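You operate a simulated robot arm through the tools that you are given. There is no shell and no other tool. Be economical: measure what you need, move in short steps, check, and stop when the job is done.

Carry out the task below with a simulated robot arm. There is one attempt and no reset: what you move stays moved.

Task
First put the honey jar on the plate, then wipe the drip and slide the plate there.
Fine: the red-lidded jar; wipe, then slide onto the clean spot; the blue cloth goes back where it lay. Set down upright: honey jar. What is to be rubbed or washed off counts as gone when no trace of it is left.
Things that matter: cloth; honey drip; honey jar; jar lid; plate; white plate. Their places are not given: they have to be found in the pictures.

It is judged by the outcome, as a careful person would: the job done as asked, and still so three seconds after it is handed in. It fails if anything else is knocked over, pushed out of place, dropped, spilled or broken. Flat cloth is picked up by pressing the open fingertips on it (5 to 10 N) and closing them slowly along it; thin cloth reads only 2 to 8 mm in the jaws.

Robot
A 6-joint arm with a two-finger parallel gripper, fixed in place. Base frame: the origin is at the foot of the arm, x ahead of it, y to its left, z up; the work surface is at about z = 0. Readings come in mm, degrees, newtons and seconds.
With the tool pointing down near the work surface it reaches from about 140 to 580 mm from the base axis. Its first joint turns from -66.0 to 66.0 degrees. Payload 2.1 kg.
The TCP is the grasp point between the finger pads, 30 mm short of the fingertips. In the tool frame z runs along the fingers and y along their closing line. Largest opening 94 mm; finger width 28, thickness 10; the body of the gripper, 50 by 96 mm, starts 55 mm behind the TCP.
Orientation is that of the tool frame in the base frame, as a unit quaternion [w, x, y, z]. With the fingers straight down and closing along the base's y, the tool's x points along the base's -x, its y along +y and its z along -z.

Tools
- The arm moves only by the tool nudge_tool. Its argument "series" is a list that holds one entry, the list of rows, each a list of 7 numbers: the turn, a rotation vector about the base's x, y, z in degrees, then the shift along the base's x, y, z in mm, then the opening, from 0 (shut) to 1 (fully open). In form: [[[ax, ay, az, dx, dy, dz, claw], ...]]. A call has 1 to 12 rows; each row is the pose to reach, as a shift and turn from the pose commanded when the call began. A row lasts 0.2 s, in which the tool goes at most 50 mm and 8.6 degrees; a call with a longer step from one row to the next is refused whole, and so is a gripper value outside its range. Where a pose cannot be reached the arm comes as near as it can. A force on the tool above 70 N (or 10 N above the force at the start of the call, whichever is more), or a blocked arm, ends the call early, and 0.2 s more pass. Each finger travels about 72 mm/s and halts on what it meets, pressing with about 25 N; the grip force reading is that of the motor and also rises with nothing between the fingers. The clock runs only during rows and for 0.2 s after the last one: add rows that repeat a pose to give the fingers time. It gives the time, the measured TCP pose, the force on the tool (base axes), the opening and the grip force at its end, in the units of the frame above (readings bear some noise), with the torque about the TCP (base axes, N m) and any sound that the robot's microphone picked up.
- Cameras (640 x 400 px; columns grow to the right, rows downward): "scene" is fixed at [76.5, -389.3, 488.4]; the picture's right is [0.62, -0.79, 0.00], its down [-0.47, -0.37, -0.81] and it looks along [0.63, 0.50, -0.59] (base axes); focal length 281 px, centre (320, 200). "wrist" rides on the gripper at [76, 14, -103] in the tool frame; the picture's right is [-0.18, 0.98, 0.00], its down [-0.75, -0.14, -0.64] and it looks along [-0.63, -0.12, 0.77] (tool axes); focal length 243 px, centre (320, 200).
- snapshot(camera): a new picture of that camera. No time passes.
- measure_at(camera, pixels): there is no depth. For up to 12 entries [column, row, z] of the newest picture of that camera ("zoom" is the newest enlarged one), the place [x, y] in the base frame at which the ray of that pixel passes the height z, good to about 3 mm, but the place of the scene camera against the robot may be out by one fixed shift of up to 18 mm in any direction. No time passes.
- enlarge(camera, box): a new picture of the part [left, top, right, bottom] of that camera's present view, enlarged. No time passes.
- hand_in(): hands the job in; it is judged then, once.

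Go step by step. Measure first, check grasps and placings, and put right what went wrong. The budget is 80 turns and 38 pictures, counting those below and the enlarged ones. Unless the task says otherwise, let go and move clear before handing in, and close with one line.

The tools are called as a command line: name --argument value ..., lists and objects as JSON in quotes. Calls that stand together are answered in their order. nudge_tool: Moves the arm, as the interface text tells. Its arguments: {"type":"object","properties":{"series":{"type":"array"}},"required":["series"]} The other tools are called the same way: snapshot (camera) takes a picture; measure_at (camera, pixels) gives the place at which the rays of pixels pass given heights; enlarge (camera, box) takes an enlarged picture of a part of a camera's view; hand_in () hands the job in.

At the start:

```text
time: 0.0
tcp_pos: [251.8, -86.8, 281.3]
ee_rot: [0.001, 0.001, 1.0, 0.0]
contact_force: [0.2, 0.4, 0.2]
torque: [-0.01, -0.03, 0.02]
finger_gap: 94.0
gripper_force: 0.0
```

scene: 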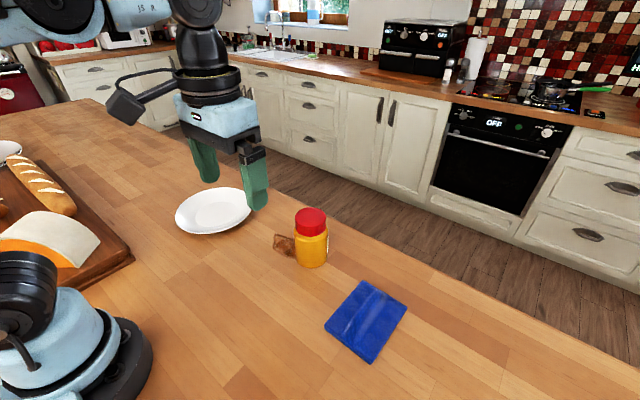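
wrist: 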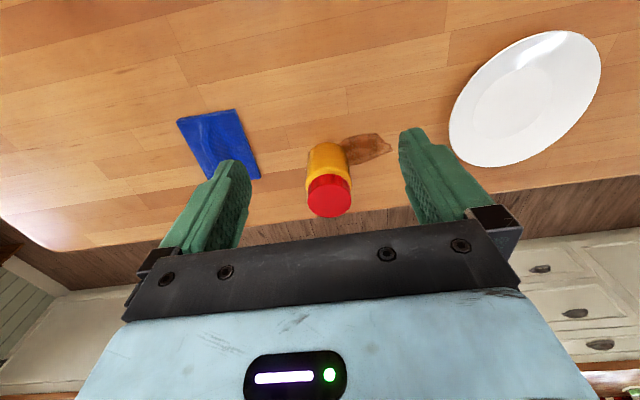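

The wrist view shows the jar (lid about 329,196), the drip (about 367,148), the plate (about 525,98) and the cloth (about 218,145). I'll measure these in both cameras and take a close look.

measure_at --camera "wrist" --pixels '[[329, 197, 70], [327, 150, 0], [367, 148, 0], [392, 146, 0], [345, 140, 0], [525, 98, 10], [450, 130, 10], [602, 65, 10], [177, 122, 3], [237, 109, 3], [261, 177, 3], [206, 180, 3]]'

measure_at --camera "scene" --pixels '[[311, 222, 70], [312, 262, 0], [284, 245, 0], [274, 240, 0], [290, 256, 0], [213, 211, 10], [175, 215, 10], [251, 208, 10], [362, 281, 3], [407, 306, 3], [370, 363, 3], [324, 325, 3]]'

enlarge --camera "scene" --box '[160, 170, 420, 370]'

enlarge --camera "wrist" --box '[160, 20, 620, 240]'

```text
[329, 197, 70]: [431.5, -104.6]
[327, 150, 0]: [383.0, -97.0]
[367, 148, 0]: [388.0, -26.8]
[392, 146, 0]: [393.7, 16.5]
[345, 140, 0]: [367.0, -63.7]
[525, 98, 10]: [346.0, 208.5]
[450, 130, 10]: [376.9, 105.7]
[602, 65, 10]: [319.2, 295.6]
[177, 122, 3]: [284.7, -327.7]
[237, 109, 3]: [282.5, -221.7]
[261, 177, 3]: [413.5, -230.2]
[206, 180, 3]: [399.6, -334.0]
```

```text
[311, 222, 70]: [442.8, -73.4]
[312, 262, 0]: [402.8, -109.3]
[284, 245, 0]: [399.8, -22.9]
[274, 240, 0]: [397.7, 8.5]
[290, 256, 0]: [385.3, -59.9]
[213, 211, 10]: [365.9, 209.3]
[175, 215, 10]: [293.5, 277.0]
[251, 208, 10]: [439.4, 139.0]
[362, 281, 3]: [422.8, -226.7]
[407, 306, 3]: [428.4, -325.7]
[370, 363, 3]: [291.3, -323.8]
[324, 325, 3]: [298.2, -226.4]
```

```text
2.00 times, centred on (290, 270) of scene
```

zoom: 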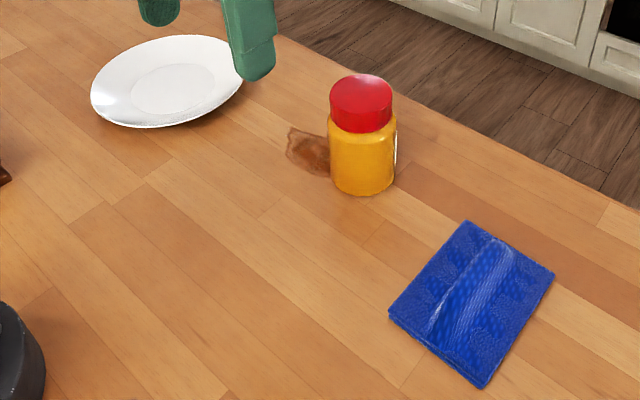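

```text
1.39 times, centred on (390, 130) of wrist
```

zoom: 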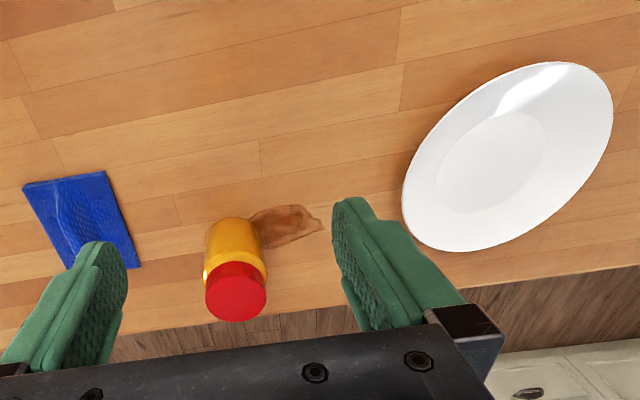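

Triangulating the two views puts the lid at about (405,-101) with its top near z=102, and the scene camera is shifted by about (+12,+4). I'll move above the jar and check.

nudge_tool --series '[[[0, 0, 0, 40, -4, -20, 1], [0, 0, 0, 80, -8, -40, 1], [0, 0, 0, 120, -11, -60, 1], [0, 0, 0, 153, -14, -80, 1], [0, 0, 0, 153, -14, -80, 1], [0, 0, 0, 153, -14, -80, 1]]]'

snapshot --camera "wrist"

snapshot --camera "scene"

```text
time: 1.4
tcp_pos: [405.0, -100.2, 200.9]
ee_rot: [0.001, 0.0, 1.0, 0.0]
contact_force: [0.4, 0.2, -0.3]
torque: [-0.01, -0.01, 0.0]
finger_gap: 94.1
gripper_force: 0.1
```

```text
33 pictures are left
```

wrist: 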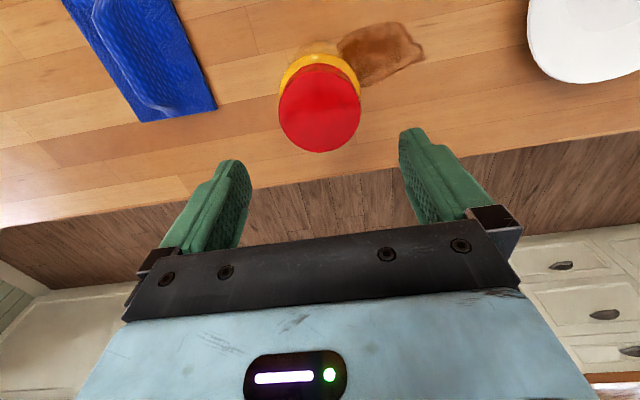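

```text
32 pictures are left
```

scene: 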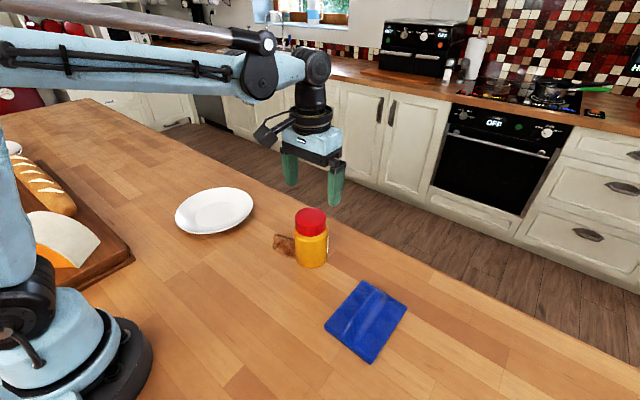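

The lid now sits at about (320,109) in the wrist view. I'll measure the lid, drip, cloth and plate from this closer pose.

measure_at --camera "wrist" --pixels '[[320, 109, 100], [279, 110, 100], [361, 104, 100], [321, 66, 100], [321, 40, 0], [338, 38, 0], [400, 22, 0], [424, 50, 0], [362, 85, 0], [585, 83, 10], [217, 105, 3], [142, 122, 3]]'

measure_at --camera "scene" --pixels '[[311, 213, 100], [312, 215, 90], [280, 234, 0], [272, 244, 0], [175, 215, 15], [252, 206, 15], [222, 187, 15], [205, 234, 15], [216, 209, 15], [311, 268, 0]]'

```text
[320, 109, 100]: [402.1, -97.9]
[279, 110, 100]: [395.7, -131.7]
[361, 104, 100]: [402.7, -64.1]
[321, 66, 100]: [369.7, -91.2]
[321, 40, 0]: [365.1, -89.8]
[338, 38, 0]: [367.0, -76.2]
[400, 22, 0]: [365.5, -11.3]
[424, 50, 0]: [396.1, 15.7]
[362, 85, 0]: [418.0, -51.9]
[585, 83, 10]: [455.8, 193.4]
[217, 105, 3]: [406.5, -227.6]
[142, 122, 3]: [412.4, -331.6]
```

```text
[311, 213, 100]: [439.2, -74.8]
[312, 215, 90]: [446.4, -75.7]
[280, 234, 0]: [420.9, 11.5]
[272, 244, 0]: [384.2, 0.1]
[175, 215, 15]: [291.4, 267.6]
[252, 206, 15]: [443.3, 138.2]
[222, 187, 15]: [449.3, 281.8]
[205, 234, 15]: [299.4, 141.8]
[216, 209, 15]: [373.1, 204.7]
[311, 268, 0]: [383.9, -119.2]
```

Combining the rays, the jar is about 120 mm tall with its centre near (396,-98), radius about 31. I'll shift and descend to z≈85, then check.

nudge_tool --series '[[[0, 0, 0, -9, 2, 0, 1], [0, 0, 0, -9, 2, -25, 1], [0, 0, 0, -9, 2, -50, 1], [0, 0, 0, -9, 2, -75, 1], [0, 0, 0, -9, 2, -95, 1], [0, 0, 0, -9, 2, -116, 1], [0, 0, 0, -9, 2, -116, 1]]]'

enlarge --camera "scene" --box '[220, 140, 400, 290]'

snapshot --camera "wrist"

```text
time: 3.0
tcp_pos: [393.6, -98.2, 85.2]
ee_rot: [0.001, 0.0, 1.0, 0.0]
contact_force: [0.4, -0.3, -0.8]
torque: [0.04, -0.03, -0.01]
finger_gap: 94.2
gripper_force: 0.1
```

```text
2.67 times, centred on (310, 215) of scene
```

zoom: 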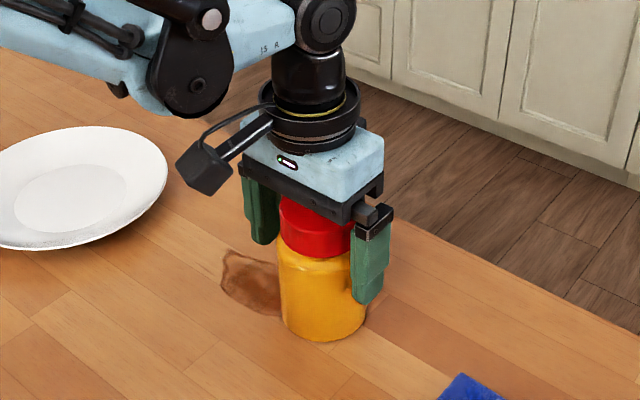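

```text
30 pictures are left
```

wrist: 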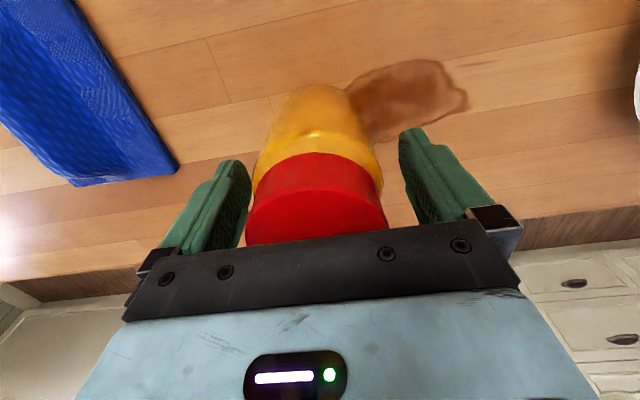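

The fingers straddle the jar. I'll measure the jar's base front edge in both pictures, wrist (310,84) and zoom (325,342), to refine x.

measure_at --camera "wrist" --pixels '[[312, 84, 0], [346, 90, 0], [345, 85, 0], [412, 58, 0], [467, 100, 0], [385, 143, 0], [455, 70, 0], [315, 152, 115], [384, 190, 115], [250, 195, 115]]'

measure_at --camera "zoom" --pixels '[[325, 342, 0], [284, 330, 0], [365, 325, 0]]'

```text
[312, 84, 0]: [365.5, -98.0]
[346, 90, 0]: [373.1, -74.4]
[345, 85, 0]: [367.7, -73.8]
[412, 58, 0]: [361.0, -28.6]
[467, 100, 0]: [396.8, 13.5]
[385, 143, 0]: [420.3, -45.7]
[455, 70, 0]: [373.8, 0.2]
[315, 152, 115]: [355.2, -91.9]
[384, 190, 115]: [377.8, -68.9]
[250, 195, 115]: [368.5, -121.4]
```

```text
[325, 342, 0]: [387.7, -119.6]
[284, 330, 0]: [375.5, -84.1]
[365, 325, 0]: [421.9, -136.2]
```

The jar base front edge is at x≈365, so its centre is at about x=396, which matches. I'll lower 6 mm more and close.

nudge_tool --series '[[[0, 0, 0, 1, 0, -6, 1], [0, 0, 0, 1, 0, -6, 0.8], [0, 0, 0, 1, 0, -6, 0.7], [0, 0, 0, 1, 0, -6, 0.6], [0, 0, 0, 1, 0, -6, 0.5], [0, 0, 0, 1, 0, -6, 0.4], [0, 0, 0, 1, 0, -6, 0.4], [0, 0, 0, 1, 0, -6, 0.4]]]'

```text
time: 4.8
tcp_pos: [395.4, -98.2, 77.9]
ee_rot: [0.001, 0.001, 1.0, 0.0]
contact_force: [0.0, -0.5, 0.2]
torque: [0.0, 0.04, 0.02]
finger_gap: 74.6
gripper_force: 25.2
```

The fingers hold at a 74.6 mm gap with 25 N, so the jar is gripped. I'll lift it a little and check.

nudge_tool --series '[[[0, 0, 0, 0, 0, 10, 0.4], [0, 0, 0, 0, 0, 30, 0.4], [0, 0, 0, 0, 0, 60, 0.4], [0, 0, 0, 0, 0, 60, 0.4]]]'

enlarge --camera "scene" --box '[160, 110, 400, 290]'

```text
time: 5.8
tcp_pos: [396.8, -97.0, 138.6]
ee_rot: [0.001, 0.0, 1.0, 0.0]
contact_force: [-0.1, 0.8, -5.8]
torque: [0.0, 0.04, -0.03]
finger_gap: 74.7
gripper_force: 25.4
```

```text
2.22 times, centred on (280, 200) of scene
```

zoom: 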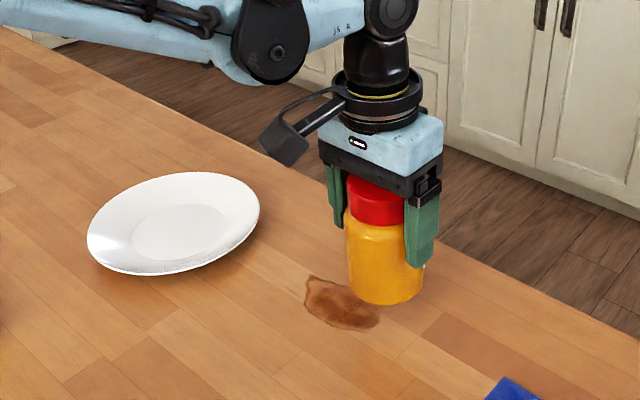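

The jar is up (about 0.6 kg) and the drip is now clear at zoom (340,305). I'll measure the drip and the plate centre.

measure_at --camera "zoom" --pixels '[[307, 277, 0], [305, 307, 0], [345, 329, 0], [379, 322, 0], [350, 288, 0], [180, 232, 5], [88, 240, 15], [260, 210, 15], [200, 173, 15], [155, 275, 15], [175, 222, 15]]'

snapshot --camera "wrist"

```text
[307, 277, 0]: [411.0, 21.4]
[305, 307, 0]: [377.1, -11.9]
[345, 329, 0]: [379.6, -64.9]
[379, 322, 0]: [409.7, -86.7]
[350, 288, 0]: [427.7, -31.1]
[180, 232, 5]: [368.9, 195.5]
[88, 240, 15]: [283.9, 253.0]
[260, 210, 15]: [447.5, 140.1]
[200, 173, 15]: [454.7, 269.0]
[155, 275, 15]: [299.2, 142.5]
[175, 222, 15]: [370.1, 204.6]
```

```text
28 pictures are left
```

wrist: 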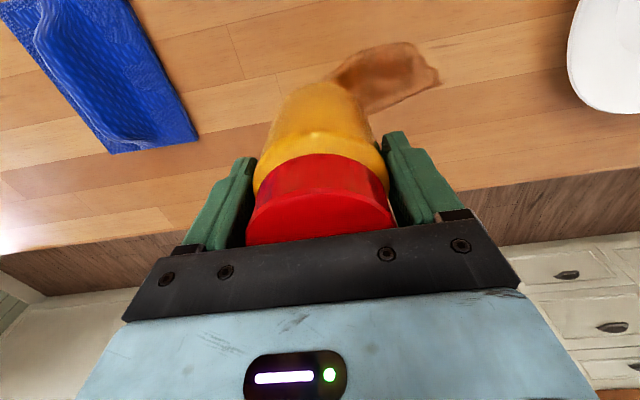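

The drip spans x 360–418, y -90 to 17, so its centre is about (389,-37). The plate centre is about (352,200), so I'll carry the jar there.

nudge_tool --series '[[[0, 0, 0, -3, 20, 0, 0.4], [0, 0, 0, -8, 50, 0, 0.4], [0, 0, 0, -14, 90, 0, 0.4], [0, 0, 0, -20, 130, 0, 0.4], [0, 0, 0, -26, 170, 0, 0.4], [0, 0, 0, -33, 210, 0, 0.4], [0, 0, 0, -39, 250, 0, 0.4], [0, 0, 0, -44, 280, 0, 0.4], [0, 0, 0, -47, 299, 0, 0.4], [0, 0, 0, -47, 299, 0, 0.4], [0, 0, 0, -47, 299, 0, 0.4]]]'

enlarge --camera "scene" --box '[130, 110, 330, 260]'

snapshot --camera "wrist"

```text
time: 8.2
tcp_pos: [349.7, 201.0, 139.3]
ee_rot: [0.001, 0.0, 1.0, 0.0]
contact_force: [0.6, 0.3, -5.9]
torque: [0.0, 0.04, 0.01]
finger_gap: 74.5
gripper_force: 25.5
```

```text
2.67 times, centred on (230, 185) of scene
```

zoom: 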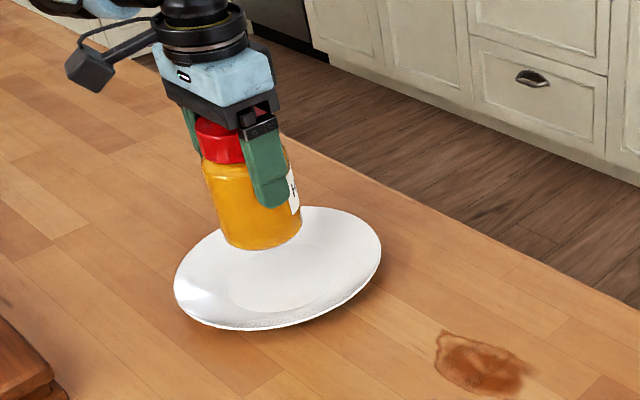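

```text
26 pictures are left
```

wrist: 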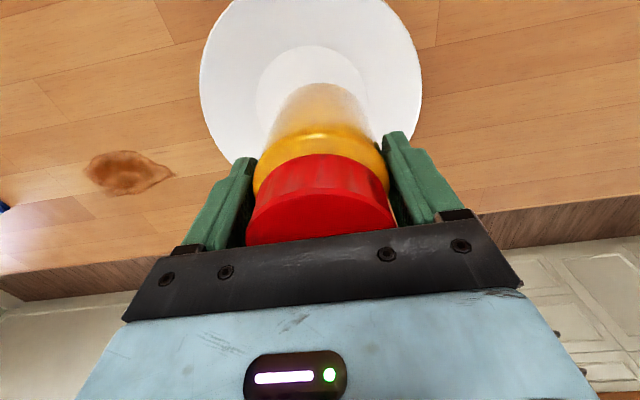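

The jar hangs above the plate. I'll measure the plate edges (wrist 200,80 and 422,85) and inner disc, and the drip from here, for centring.

measure_at --camera "wrist" --pixels '[[200, 80, 12], [422, 88, 12], [310, 45, 3], [256, 90, 3], [366, 85, 3], [84, 170, 0], [174, 175, 0], [125, 150, 0], [125, 194, 0]]'

measure_at --camera "zoom" --pixels '[[278, 278, 3], [174, 285, 12], [381, 250, 12], [260, 250, 60], [305, 206, 12], [245, 330, 12]]'

```text
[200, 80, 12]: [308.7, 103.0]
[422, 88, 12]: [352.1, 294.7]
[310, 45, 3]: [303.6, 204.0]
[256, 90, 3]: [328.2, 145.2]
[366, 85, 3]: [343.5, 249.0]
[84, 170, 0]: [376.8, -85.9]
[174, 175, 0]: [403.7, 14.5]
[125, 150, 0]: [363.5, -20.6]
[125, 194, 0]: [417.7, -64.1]
```

```text
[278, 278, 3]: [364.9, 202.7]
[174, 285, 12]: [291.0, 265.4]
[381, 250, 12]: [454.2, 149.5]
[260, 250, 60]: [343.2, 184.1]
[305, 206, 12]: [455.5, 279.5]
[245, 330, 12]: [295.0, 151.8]
```

The jar is over the plate centre at about (353,202). I'll lower to just above the plate.

nudge_tool --series '[[[0, 0, 0, 0, 0, -15, 0.4], [0, 0, 0, 0, 0, -30, 0.4], [0, 0, 0, 0, 0, -42, 0.4], [0, 0, 0, 0, 0, -48, 0.4], [0, 0, 0, 0, 0, -50, 0.4], [0, 0, 0, 0, 0, -50, 0.4]]]'

```text
time: 9.6
tcp_pos: [348.2, 200.6, 89.2]
ee_rot: [0.002, 0.0, 1.0, 0.0]
contact_force: [-0.2, 0.0, -5.0]
torque: [0.01, 0.01, 0.0]
finger_gap: 74.5
gripper_force: 25.6
```

nudge_tool --series '[[[0, 0, 0, 0, 0, -2, 0.4], [0, 0, 0, 0, 0, -4, 0.4], [0, 0, 0, 0, 0, -4, 0.4]]]'

```text
time: 10.4
tcp_pos: [348.5, 201.0, 84.9]
ee_rot: [0.001, 0.001, 1.0, 0.0]
contact_force: [0.2, -0.4, -5.3]
torque: [0.0, 0.02, -0.01]
finger_gap: 74.4
gripper_force: 25.3
```

The force still reads -5.3 N, so the jar has not touched yet. I'll keep lowering in small steps.

nudge_tool --series '[[[0, 0, 0, 0, 0, -1, 0.4], [0, 0, 0, 0, 0, -2, 0.4], [0, 0, 0, 0, 0, -2, 0.4]]]'

```text
time: 11.2
tcp_pos: [349.4, 201.0, 84.5]
ee_rot: [0.002, 0.0, 1.0, 0.001]
contact_force: [4.6, 3.0, 15.6]
torque: [-0.1, -0.13, 0.02]
finger_gap: 73.8
gripper_force: 25.5
```

The jar has made contact (+15 N). I'll ease off 1 mm, then open slowly.

nudge_tool --series '[[[0, 0, 0, 0, 0, 1, 0.4], [0, 0, 0, 0, 0, 1, 0.4], [0, 0, 0, 0, 0, 1, 0.8], [0, 0, 0, 0, 0, 1, 0.9], [0, 0, 0, 0, 0, 1, 1], [0, 0, 0, 0, 0, 1, 1], [0, 0, 0, 0, 0, 1, 1]]]'

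nudge_tool --series '[[[0, 0, 0, 0, 0, 15, 1], [0, 0, 0, 0, 0, 40, 1], [0, 0, 0, 0, 0, 80, 1], [0, 0, 0, 0, 0, 120, 1], [0, 0, 0, 0, 0, 150, 1], [0, 0, 0, 0, 0, 150, 1]]]'

enlarge --camera "scene" --box '[130, 110, 330, 260]'

snapshot --camera "wrist"

```text
time: 12.8
tcp_pos: [348.8, 200.4, 84.1]
ee_rot: [0.0, 0.001, 1.0, 0.0]
contact_force: [0.4, 0.2, 0.2]
torque: [-0.01, 0.0, -0.01]
finger_gap: 94.2
gripper_force: 0.1
```

```text
time: 14.2
tcp_pos: [348.2, 202.1, 233.8]
ee_rot: [0.001, 0.001, 1.0, 0.0]
contact_force: [0.4, 0.1, -0.7]
torque: [0.01, 0.01, -0.04]
finger_gap: 93.9
gripper_force: 0.0
```

```text
2.67 times, centred on (230, 185) of scene
```

zoom: 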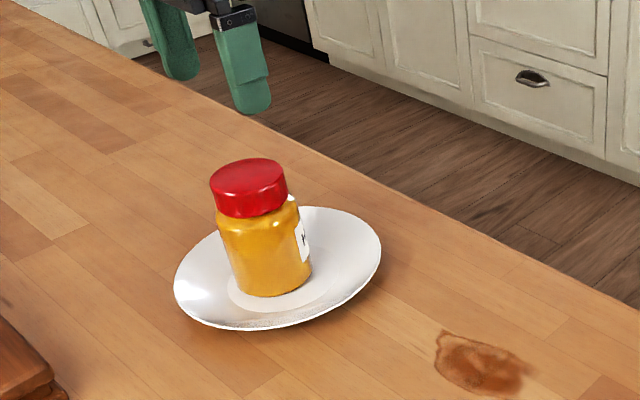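

```text
24 pictures are left
```

wrist: 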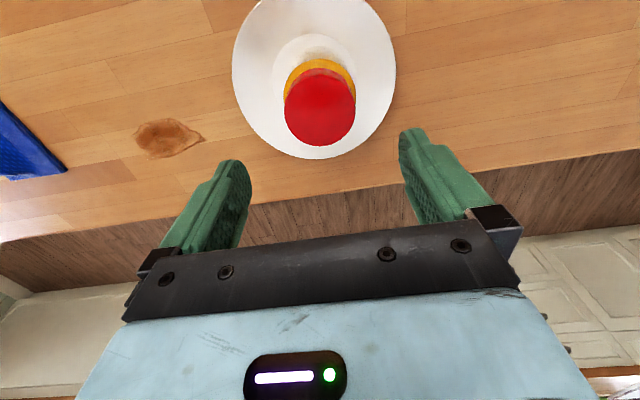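

The jar stands upright in the middle of the plate. Next I'll move over to look at the cloth.

measure_at --camera "wrist" --pixels '[[232, 55, 15], [396, 70, 15], [314, 158, 15], [245, 20, 15], [380, 20, 15], [320, 110, 120]]'

nudge_tool --series '[[[0, 0, 0, -5, -40, 0, 1], [0, 0, 0, -8, -85, 0, 1], [0, 0, 0, -12, -130, 0, 1], [0, 0, 0, -16, -175, 0, 1], [0, 0, 0, -20, -220, 0, 1], [0, 0, 0, -24, -265, 0, 1], [0, 0, 0, -28, -310, 0, 1], [0, 0, 0, -32, -355, 0, 1], [0, 0, 0, -36, -400, 0, 1], [0, 0, 0, -40, -440, 0, 1], [0, 0, 0, -43, -475, 0, 1], [0, 0, 0, -43, -475, 0, 1]]]'

snapshot --camera "wrist"

enlarge --camera "scene" --box '[305, 265, 425, 375]'

```text
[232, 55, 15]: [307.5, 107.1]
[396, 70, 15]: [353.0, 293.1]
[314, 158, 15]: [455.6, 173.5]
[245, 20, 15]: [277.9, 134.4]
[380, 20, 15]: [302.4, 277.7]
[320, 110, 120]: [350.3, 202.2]
```

```text
time: 16.8
tcp_pos: [305.7, -273.0, 232.9]
ee_rot: [0.002, 0.0, 1.0, 0.0]
contact_force: [-0.5, -0.2, 0.3]
torque: [-0.02, -0.01, -0.01]
finger_gap: 94.0
gripper_force: 0.0
```

```text
23 pictures are left
```

wrist: 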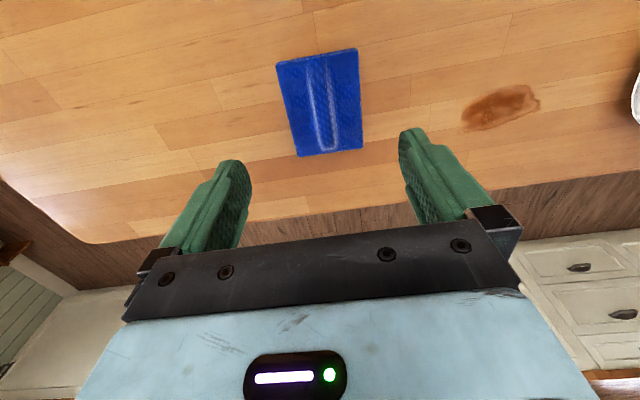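

```text
3.64 times, centred on (365, 320) of scene
```

zoom: 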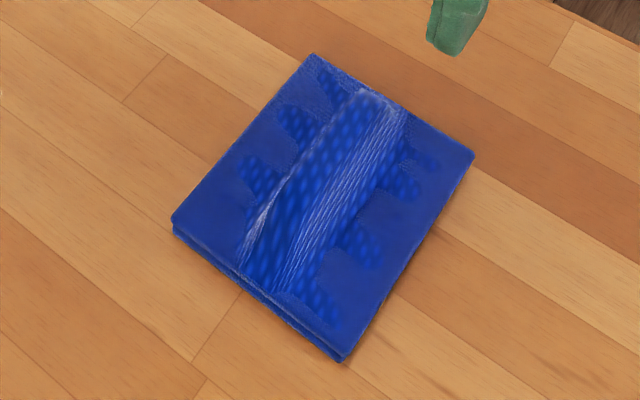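

measure_at --camera "wrist" --pixels '[[275, 63, 4], [357, 48, 4], [363, 149, 4], [299, 156, 4], [314, 75, 6], [326, 148, 6], [462, 115, 0], [540, 105, 0], [515, 84, 0], [490, 131, 0]]'

measure_at --camera "zoom" --pixels '[[312, 55, 4], [474, 153, 4], [341, 360, 4], [172, 223, 4], [375, 95, 8], [265, 270, 8]]'

```text
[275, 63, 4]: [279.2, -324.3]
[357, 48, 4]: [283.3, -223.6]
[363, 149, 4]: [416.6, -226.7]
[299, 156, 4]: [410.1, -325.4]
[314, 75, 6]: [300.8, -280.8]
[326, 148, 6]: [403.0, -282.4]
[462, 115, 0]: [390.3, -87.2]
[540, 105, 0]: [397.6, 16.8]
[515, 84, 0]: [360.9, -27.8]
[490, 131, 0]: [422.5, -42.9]
```

```text
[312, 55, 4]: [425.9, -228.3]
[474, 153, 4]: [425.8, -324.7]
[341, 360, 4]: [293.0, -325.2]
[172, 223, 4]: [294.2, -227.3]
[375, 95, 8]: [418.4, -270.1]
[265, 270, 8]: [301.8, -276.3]
```

The cloth spans x 281–413, y -225 to -325, with its ridge at y≈-280. I'll go above its centre (347,-277) with the fingers partly open, tips about 15 mm above it.

nudge_tool --series '[[[0, 0, 0, 20, -2, -40, 0.6], [0, 0, 0, 41, -4, -80, 0.6], [0, 0, 0, 41, -4, -120, 0.6], [0, 0, 0, 41, -4, -150, 0.6], [0, 0, 0, 41, -4, -178, 0.6], [0, 0, 0, 41, -4, -178, 0.6]]]'

nudge_tool --series '[[[0, 0, 0, 0, 0, -5, 0.6], [0, 0, 0, 0, 0, -9, 0.6], [0, 0, 0, 0, 0, -12, 0.6], [0, 0, 0, 0, 0, -12, 0.6]]]'

```text
time: 18.2
tcp_pos: [346.2, -279.5, 54.3]
ee_rot: [0.0, 0.0, 1.0, 0.0]
contact_force: [0.3, 0.3, 0.4]
torque: [-0.05, 0.0, 0.01]
finger_gap: 56.2
gripper_force: 0.0
```

```text
time: 19.2
tcp_pos: [346.9, -278.7, 43.0]
ee_rot: [0.0, -0.001, 1.0, 0.0]
contact_force: [0.3, 0.1, -0.2]
torque: [-0.03, 0.03, -0.02]
finger_gap: 56.4
gripper_force: 0.0
```

There is no contact yet with the tips at z≈13. I'll step down until I feel 5–10 N.

nudge_tool --series '[[[0, 0, 0, 0, 0, -2, 0.6], [0, 0, 0, 0, 0, -4, 0.6], [0, 0, 0, 0, 0, -6, 0.6], [0, 0, 0, 0, 0, -6, 0.6]]]'

```text
time: 20.0
tcp_pos: [346.7, -279.9, 41.6]
ee_rot: [0.001, -0.001, 1.0, 0.001]
contact_force: [-0.7, 2.0, 24.2]
torque: [-0.13, 0.01, -0.04]
finger_gap: 56.5
gripper_force: 0.0
stopped in row 3: the force on the tool passed its limit at 80 N (the readings are from after the stop); the commanded pose is now the measured one
```

Contact came at z≈41.6, so the cloth is about 10 mm thick and the force is too high. I'll raise slightly.

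nudge_tool --series '[[[0, 0, 0, 0, 0, 0.6, 0.6], [0, 0, 0, 0, 0, 0.6, 0.6]]]'

```text
time: 20.6
tcp_pos: [347.1, -278.2, 42.0]
ee_rot: [-0.001, -0.001, 1.0, 0.0]
contact_force: [-0.4, 0.2, 23.0]
torque: [-0.1, 0.03, 0.03]
finger_gap: 56.6
gripper_force: 0.0
```

nudge_tool --series '[[[0, 0, 0, 0, 0, 0.5, 0.6], [0, 0, 0, 0, 0, 0.5, 0.6]]]'

```text
time: 21.2
tcp_pos: [347.9, -276.7, 41.9]
ee_rot: [0.0, -0.001, 1.0, 0.001]
contact_force: [-1.3, -4.7, 7.5]
torque: [-0.19, 0.02, 0.02]
finger_gap: 56.2
gripper_force: 0.1
```

The force is 7.5 N, which is right. I'll close slowly along the cloth.

nudge_tool --series '[[[0, 0, 0, 0, 0, 0, 0.54], [0, 0, 0, 0, 0, 0, 0.48], [0, 0, 0, 0, 0, 0, 0.42], [0, 0, 0, 0, 0, 0, 0.36], [0, 0, 0, 0, 0, 0, 0.3], [0, 0, 0, 0, 0, 0, 0.24], [0, 0, 0, 0, 0, 0, 0.18], [0, 0, 0, 0, 0, 0, 0.12], [0, 0, 0, 0, 0, 0, 0.06], [0, 0, 0, 0, 0, 0, 0], [0, 0, 0, 0, 0, 0, 0], [0, 0, 0, 0, 0, 0, 0]]]'

enlarge --camera "scene" --box '[290, 220, 450, 375]'

```text
time: 23.8
tcp_pos: [347.8, -277.6, 41.7]
ee_rot: [0.0, 0.0, 1.0, 0.001]
contact_force: [2.3, 0.9, 5.7]
torque: [-0.01, -0.05, 0.06]
finger_gap: 27.5
gripper_force: 25.3
```

```text
2.58 times, centred on (370, 298) of scene
```

zoom: 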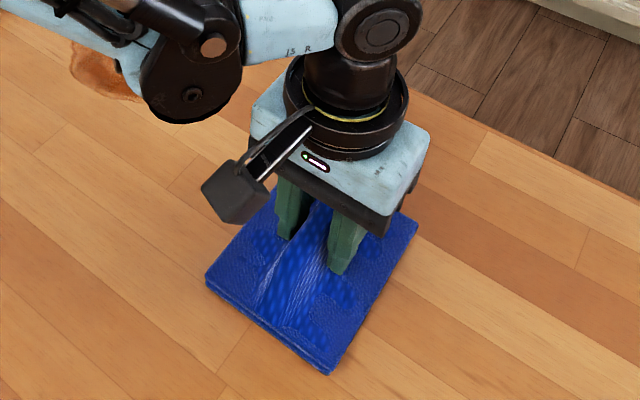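

The fingers hold the ridge at 27.5 mm with 25 N. I'll test-lift.

nudge_tool --series '[[[0, 0, 0, 0, 0, 10, 0], [0, 0, 0, 0, 0, 30, 0], [0, 0, 0, 0, 0, 50, 0], [0, 0, 0, 0, 0, 50, 0]]]'

enlarge --camera "scene" --box '[290, 180, 450, 375]'

```text
time: 24.8
tcp_pos: [346.1, -279.7, 92.0]
ee_rot: [0.0, 0.0, 1.0, 0.002]
contact_force: [-0.2, -0.4, 0.2]
torque: [0.01, -0.03, -0.03]
finger_gap: 27.7
gripper_force: 24.7
```

```text
2.05 times, centred on (370, 278) of scene
```

zoom: 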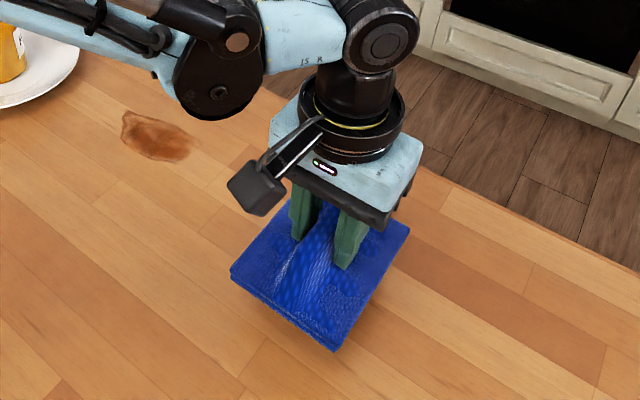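

The cloth came up whole as a pad, with its bottom at about TCP−42. I'll carry it over the drip.

nudge_tool --series '[[[0, 0, 0, 7, 40, 0, 0], [0, 0, 0, 14, 85, 0, 0], [0, 0, 0, 22, 130, 0, 0], [0, 0, 0, 30, 170, 0, 0], [0, 0, 0, 38, 205, 0, 0], [0, 0, 0, 41, 225, 0, 0], [0, 0, 0, 41, 225, -20, 0], [0, 0, 0, 41, 225, -38, 0], [0, 0, 0, 41, 225, -46, 0], [0, 0, 0, 41, 225, -46, 0]]]'

```text
time: 27.0
tcp_pos: [387.6, -55.0, 44.5]
ee_rot: [0.0, -0.001, 1.0, 0.001]
contact_force: [-0.8, 0.5, 0.1]
torque: [0.0, -0.03, -0.02]
finger_gap: 27.7
gripper_force: 25.1
```

nudge_tool --series '[[[0, 0, 0, 0, 0, -1.5, 0], [0, 0, 0, 0, 0, -3, 0], [0, 0, 0, 0, 0, -3, 0]]]'

```text
time: 27.8
tcp_pos: [389.1, -53.8, 41.9]
ee_rot: [0.0, 0.0, 1.0, 0.001]
contact_force: [0.6, 0.0, -0.1]
torque: [-0.01, 0.01, -0.01]
finger_gap: 27.8
gripper_force: 25.0
```

nudge_tool --series '[[[0, 0, 0, 0, 0, -0.7, 0], [0, 0, 0, 0, 0, -1.4, 0], [0, 0, 0, 0, 0, -1.4, 0]]]'

```text
time: 28.6
tcp_pos: [388.8, -54.6, 40.9]
ee_rot: [0.0, -0.001, 1.0, 0.001]
contact_force: [-4.5, -0.5, 50.6]
torque: [-0.06, 0.17, 0.0]
finger_gap: 27.6
gripper_force: 24.9
```

The force is 50 N, which is too hard. I'll ease off 0.5 mm and start the wiping strokes.

nudge_tool --series '[[[0, 0, 0, 0, 0, 0.5, 0], [0, 0, 0, 0, 10, 0.5, 0], [0, 0, 0, 0, 25, 0.5, 0], [0, 0, 0, 0, 40, 0.5, 0], [0, 0, 0, 0, 25, 0.5, 0], [0, 0, 0, 0, 10, 0.5, 0], [0, 0, 0, 0, -5, 0.5, 0], [0, 0, 0, 0, -15, 0.5, 0], [0, 0, 0, 0, -15, 0.5, 0]]]'

```text
time: 30.6
tcp_pos: [388.3, -69.9, 42.6]
ee_rot: [0.0, 0.0, 1.0, 0.001]
contact_force: [-0.5, 0.8, -0.3]
torque: [-0.01, 0.01, 0.02]
finger_gap: 27.3
gripper_force: 25.0
```

Contact was lost at the end. I'll lower about 1 mm and stroke again, with sideways passes too.

nudge_tool --series '[[[0, 0, 0, 0, 0, -0.5, 0], [0, 0, 0, 0, 0, -0.8, 0], [0, 0, 0, 0, 15, -0.8, 0], [0, 0, 0, 0, 30, -0.8, 0], [0, 0, 0, 0, 45, -0.8, 0], [0, 0, 0, 0, 60, -0.8, 0], [0, 0, 0, 0, 60, -0.8, 0]]]'

```text
time: 32.2
tcp_pos: [388.5, -7.6, 42.2]
ee_rot: [-0.001, 0.0, 1.0, 0.001]
contact_force: [-1.0, -7.2, 14.7]
torque: [-0.21, -0.06, -0.06]
finger_gap: 27.6
gripper_force: 25.2
```

Now it's dragging with about 15 N of pressure. I'll do several back-and-forth strokes at this height, with x offsets.

nudge_tool --series '[[[0, 0, 0, 0, -15, 0, 0], [0, 0, 0, 0, -30, 0, 0], [0, 0, 0, 0, -45, 0, 0], [0, 0, 0, 0, -62, 0, 0], [0, 0, 0, 15, -62, 0, 0], [0, 0, 0, 15, -45, 0, 0], [0, 0, 0, 15, -30, 0, 0], [0, 0, 0, 15, -15, 0, 0], [0, 0, 0, 15, 0, 0, 0], [0, 0, 0, 0, 0, 0, 0], [0, 0, 0, -15, 0, 0, 0]]]'

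nudge_tool --series '[[[0, 0, 0, 0, -15, 0, 0], [0, 0, 0, 0, -30, 0, 0], [0, 0, 0, 0, -45, 0, 0], [0, 0, 0, 0, -62, 0, 0], [0, 0, 0, 15, -62, 0, 0], [0, 0, 0, 30, -45, 0, 0], [0, 0, 0, 15, -30, 0, 0], [0, 0, 0, 0, -15, 0, 0], [0, 0, 0, 15, 0, 0, 0], [0, 0, 0, 15, -20, 0, 0], [0, 0, 0, 15, -40, 0, 0], [0, 0, 0, 15, -60, 0, 0]]]'

```text
time: 33.8
tcp_pos: [404.5, -47.5, 43.0]
ee_rot: [0.0, 0.002, 1.0, -0.003]
contact_force: [-0.5, -1.1, 18.9]
torque: [0.75, 0.04, 0.05]
finger_gap: 27.8
gripper_force: 25.4
stopped in row 7: the force on the tool passed its limit at 76 N (the readings are from after the stop); the commanded pose is now the measured one
```

```text
time: 35.5
tcp_pos: [420.5, -75.2, 42.1]
ee_rot: [0.004, 0.004, 1.0, -0.006]
contact_force: [-1.0, -0.8, 21.8]
torque: [0.79, 0.18, 0.07]
finger_gap: 27.5
gripper_force: 24.9
stopped in row 8: the force on the tool passed its limit at 74 N (the readings are from after the stop); the commanded pose is now the measured one
```

Two strokes stopped at the force limit. I'll lift and inspect the drip.

nudge_tool --series '[[[0, 0, 0, 0, 0, 10, 0], [0, 0, 0, -10, -30, 40, 0], [0, 0, 0, -20, -70, 60, 0], [0, 0, 0, -30, -110, 60, 0], [0, 0, 0, -40, -150, 60, 0], [0, 0, 0, -50, -190, 60, 0], [0, 0, 0, -50, -190, 60, 0]]]'

enlarge --camera "scene" --box '[160, 150, 420, 350]'

```text
time: 37.1
tcp_pos: [368.4, -268.0, 100.3]
ee_rot: [0.005, 0.004, 1.0, -0.007]
contact_force: [0.4, 0.0, -0.7]
torque: [0.02, -0.01, 0.02]
finger_gap: 27.6
gripper_force: 24.6
```

```text
2.00 times, centred on (290, 250) of scene
```

zoom: 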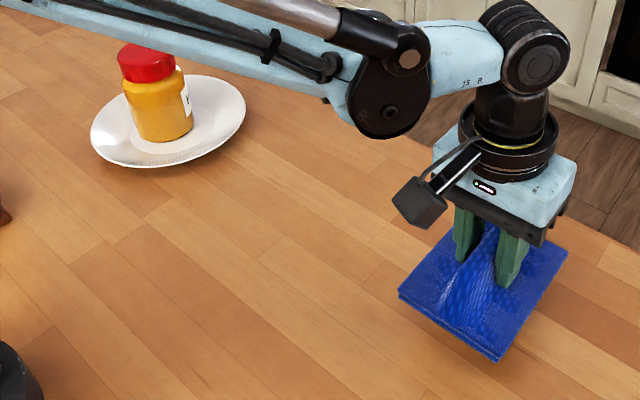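

The drip looks gone. I'll check that spot closer up in the scene view, because no trace may remain.

enlarge --camera "scene" --box '[255, 220, 335, 275]'

snapshot --camera "wrist"

```text
7.27 times, centred on (295, 248) of scene
```

zoom: 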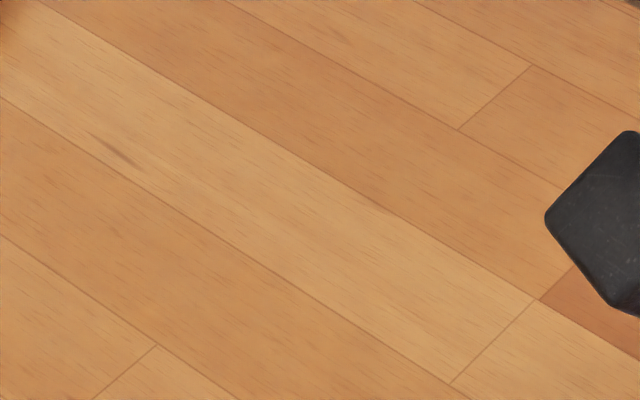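

```text
17 pictures are left
```

wrist: 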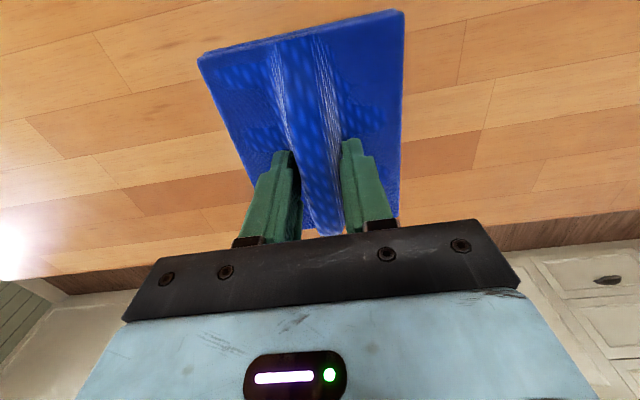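

The spot looks clean apart from one dark streak at zoom (115,150). I'll check whether that lies inside the old drip area or is just wood grain.

measure_at --camera "zoom" --pixels '[[85, 132, 0], [140, 168, 0], [140, 120, 0]]'

enlarge --camera "scene" --box '[257, 227, 287, 247]'

```text
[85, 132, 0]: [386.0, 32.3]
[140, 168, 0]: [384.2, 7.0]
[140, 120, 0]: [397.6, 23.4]
```

```text
16.00 times, centred on (272, 237) of scene
```

zoom: 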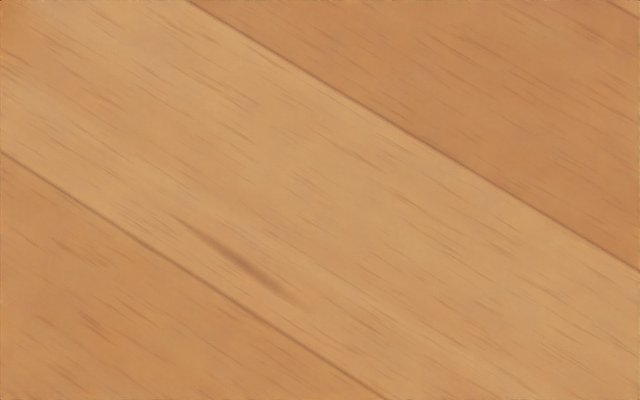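

That streak is wood grain, and it lies mostly outside the drip outline. The spot is clean, so I'll carry the cloth back to its place with the small tilt corrected.

nudge_tool --series '[[[0.7, 0.46, 0.46, -12, -6, -10, 0], [0.7, 0.46, 0.46, -22.5, -12.5, -30, 0], [0.7, 0.46, 0.46, -22.5, -12.5, -50, 0], [0.7, 0.46, 0.46, -22.5, -12.5, -57, 0], [0.7, 0.46, 0.46, -22.5, -12.5, -57, 0]]]'

enlarge --camera "scene" --box '[305, 265, 425, 375]'

```text
time: 38.3
tcp_pos: [347.7, -277.4, 42.5]
ee_rot: [0.001, -0.001, 1.0, -0.002]
contact_force: [-0.1, -0.5, -1.2]
torque: [-0.05, 0.01, 0.03]
finger_gap: 27.5
gripper_force: 25.1
```

```text
3.64 times, centred on (365, 320) of scene
```

zoom: 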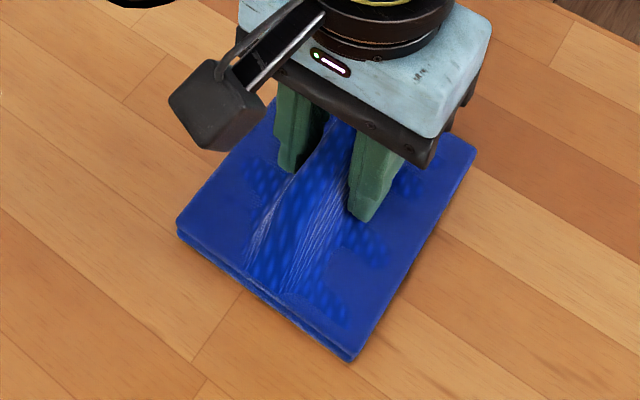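

The cloth is close to where it lay but looks slightly rotated. I'll measure its corners against the originals (426,-228), (426,-325), (293,-325) and (294,-227).

measure_at --camera "zoom" --pixels '[[477, 150, 4], [355, 361, 4], [177, 234, 4]]'

```text
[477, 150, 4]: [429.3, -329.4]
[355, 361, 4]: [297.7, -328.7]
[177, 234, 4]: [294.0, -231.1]
```

The cloth is only 3–4 mm off. I'll shift by (-2.5,+4), set it down gently and release.

nudge_tool --series '[[[0, 0, 0, -2.5, 4, 0, 0], [0, 0, 0, -2.5, 4, -0.7, 0], [0, 0, 0, -2.5, 4, -1.2, 0], [0, 0, 0, -2.5, 4, -1.2, 0]]]'

```text
time: 39.3
tcp_pos: [344.9, -272.4, 42.1]
ee_rot: [0.001, -0.001, 1.0, -0.001]
contact_force: [0.7, -1.1, -0.3]
torque: [-0.03, -0.02, -0.02]
finger_gap: 27.7
gripper_force: 25.3
```

nudge_tool --series '[[[0, 0, 0, 0, 0, -0.6, 0], [0, 0, 0, 0, 0, -1, 0], [0, 0, 0, 0, 0, -1, 0]]]'

```text
time: 40.1
tcp_pos: [345.0, -274.4, 41.2]
ee_rot: [0.001, -0.001, 1.0, 0.0]
contact_force: [-5.0, 1.6, 19.6]
torque: [0.1, -0.38, 0.0]
finger_gap: 27.5
gripper_force: 25.3
```

The cloth is on the table (about 20 N). I'll ease off, release slowly to a small opening, and rise.

nudge_tool --series '[[[0, 0, 0, 0, 0, 0.3, 0.2], [0, 0, 0, 0, 0, 0.3, 0.4], [0, 0, 0, 0, 0, 0.6, 0.5], [0, 0, 0, 0, 0, 0.6, 0.5], [0, 0, 0, 0, 0, 5, 0.5], [0, 0, 0, 0, 0, 15, 0.5], [0, 0, 0, 0, 0, 50, 0.5], [0, 0, 0, 0, 0, 95, 0.5], [0, 0, 0, 0, 30, 140, 0.5], [0, 0, 0, 0, 60, 160, 0.5], [0, 0, 0, 0, 60, 160, 0.5]]]'

enlarge --camera "scene" --box '[305, 265, 425, 375]'

```text
refused: row 9 steps farther than a row can; nothing moved
```

```text
3.64 times, centred on (365, 320) of scene
```

zoom: 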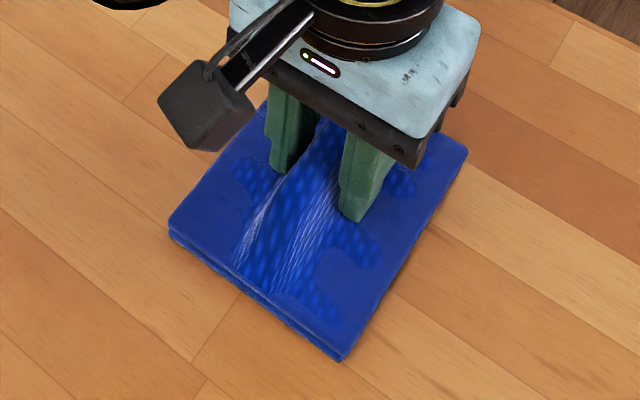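

That call was refused because one step was too long. The cloth corners (168,232), (341,362), (467,150) nearly match the originals, so I'll release with shorter steps.

nudge_tool --series '[[[0, 0, 0, 0, 0, 0.3, 0.35], [0, 0, 0, 0, 0, 0.6, 0.45], [0, 0, 0, 0, 0, 0.6, 0.5], [0, 0, 0, 0, 0, 0.6, 0.5], [0, 0, 0, 0, 0, 5, 0.5], [0, 0, 0, 0, 0, 15, 0.5], [0, 0, 0, 0, 0, 50, 0.5], [0, 0, 0, 0, 0, 90, 0.5], [0, 0, 0, 0, 20, 130, 0.5], [0, 0, 0, 0, 50, 160, 0.5], [0, 0, 0, 0, 50, 160, 0.5]]]'

enlarge --camera "scene" --box '[160, 170, 420, 370]'

```text
time: 42.5
tcp_pos: [342.9, -223.8, 202.2]
ee_rot: [0.001, -0.001, 1.0, 0.0]
contact_force: [0.4, 0.2, 0.6]
torque: [-0.02, -0.02, 0.0]
finger_gap: 46.8
gripper_force: 0.2
```

```text
2.00 times, centred on (290, 270) of scene
```

zoom: 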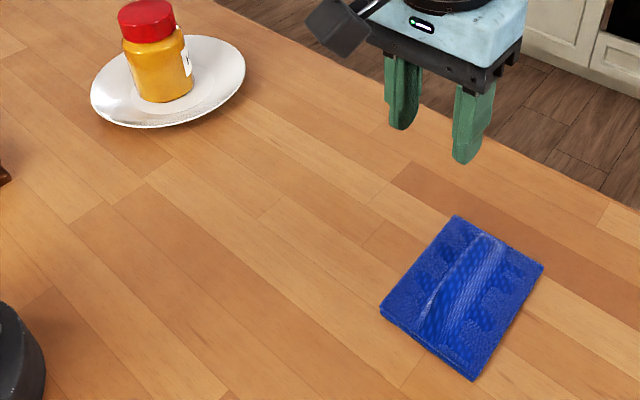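

The cloth corners now appear about 5 px from the originals, so it shifted a bit on release. I'll measure how far.

measure_at --camera "zoom" --pixels '[[455, 215, 4], [543, 264, 4], [472, 381, 4], [380, 306, 4], [467, 222, 4], [553, 270, 4], [484, 388, 4], [389, 312, 4]]'

```text
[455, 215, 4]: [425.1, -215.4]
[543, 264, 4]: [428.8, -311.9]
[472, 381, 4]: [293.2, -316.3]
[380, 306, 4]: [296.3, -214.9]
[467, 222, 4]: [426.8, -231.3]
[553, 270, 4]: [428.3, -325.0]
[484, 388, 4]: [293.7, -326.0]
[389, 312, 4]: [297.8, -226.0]
```

The cloth ended up about 12 mm too far in +y. I'll regrasp the ridge at y≈-264 and set it back.

nudge_tool --series '[[[0, 0, 0, 2, -20, -40, 0.5], [0, 0, 0, 2, -40, -80, 0.5], [0, 0, 0, 2, -40, -120, 0.5], [0, 0, 0, 2, -40, -150, 0.5], [0, 0, 0, 2, -40, -158, 0.5], [0, 0, 0, 2, -40, -158, 0.5]]]'

enlarge --camera "scene" --box '[305, 265, 425, 375]'

```text
time: 43.9
tcp_pos: [346.9, -264.3, 41.4]
ee_rot: [0.001, 0.0, 1.0, 0.0]
contact_force: [-1.1, 0.3, 4.1]
torque: [0.11, -0.01, 0.01]
finger_gap: 46.8
gripper_force: 0.0
```

```text
3.64 times, centred on (365, 320) of scene
```

zoom: 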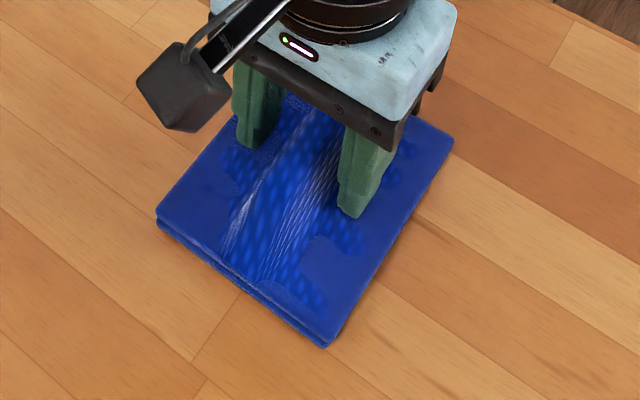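

The tips lightly touch on both sides of the ridge. I'll close and lift just 5 mm, then look at the offset.

nudge_tool --series '[[[0, 0, 0, 0, 0, 0, 0.42], [0, 0, 0, 0, 0, 0, 0.36], [0, 0, 0, 0, 0, 0, 0.3], [0, 0, 0, 0, 0, 0, 0.2], [0, 0, 0, 0, 0, 0, 0.1], [0, 0, 0, 0, 0, 0, 0], [0, 0, 0, 0, 0, 0, 0], [0, 0, 0, 0, 0, 6, 0], [0, 0, 0, 0, -6, 6, 0], [0, 0, 0, 0, -12, 6, 0], [0, 0, 0, 0, -12, 1.5, 0], [0, 0, 0, 0, -12, 1.5, 0]]]'

enlarge --camera "scene" --box '[305, 265, 425, 375]'

```text
time: 46.5
tcp_pos: [346.3, -274.2, 44.4]
ee_rot: [0.001, -0.001, 1.0, -0.001]
contact_force: [-0.4, -0.3, -0.1]
torque: [-0.05, -0.01, -0.02]
finger_gap: 27.6
gripper_force: 24.9
```

```text
3.64 times, centred on (365, 320) of scene
```

zoom: 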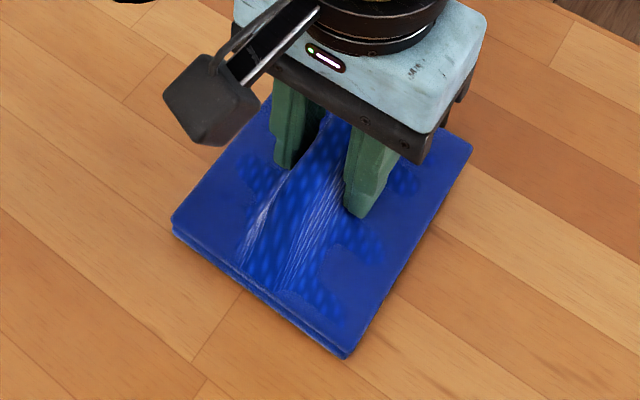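

The corners are back on the originals, with the cloth 2–3 mm up. I'll lower to near-zero contact, open just a little, and rise.

nudge_tool --series '[[[0, 0, 0, 0, 0, -1, 0], [0, 0, 0, 0, 0, -2, 0], [0, 0, 0, 0, 0, -2, 0]]]'

```text
time: 47.3
tcp_pos: [347.2, -274.7, 43.2]
ee_rot: [0.001, -0.001, 1.0, -0.001]
contact_force: [0.4, -0.3, 0.2]
torque: [-0.01, 0.0, 0.01]
finger_gap: 27.6
gripper_force: 24.8
```

nudge_tool --series '[[[0, 0, 0, 0, 0, -0.7, 0], [0, 0, 0, 0, 0, -0.7, 0.3], [0, 0, 0, 0, 0, -0.7, 0.34], [0, 0, 0, 0, 0, -0.7, 0.36], [0, 0, 0, 0, 0, 3, 0.38], [0, 0, 0, 0, 0, 10, 0.4], [0, 0, 0, 0, 0, 40, 0.4], [0, 0, 0, 0, 0, 85, 0.4], [0, 0, 0, 0, 0, 130, 0.4], [0, 0, 0, 0, 40, 150, 0.4], [0, 0, 0, 0, 60, 150, 0.4]]]'

enlarge --camera "scene" --box '[160, 170, 420, 370]'

```text
time: 49.7
tcp_pos: [345.6, -216.1, 193.5]
ee_rot: [0.001, 0.001, 1.0, -0.001]
contact_force: [0.6, 0.4, -0.4]
torque: [0.02, -0.02, 0.02]
finger_gap: 37.6
gripper_force: 0.0
```

```text
2.00 times, centred on (290, 270) of scene
```

zoom: 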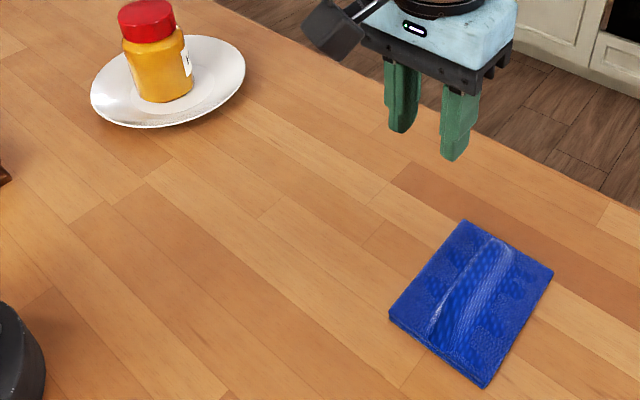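

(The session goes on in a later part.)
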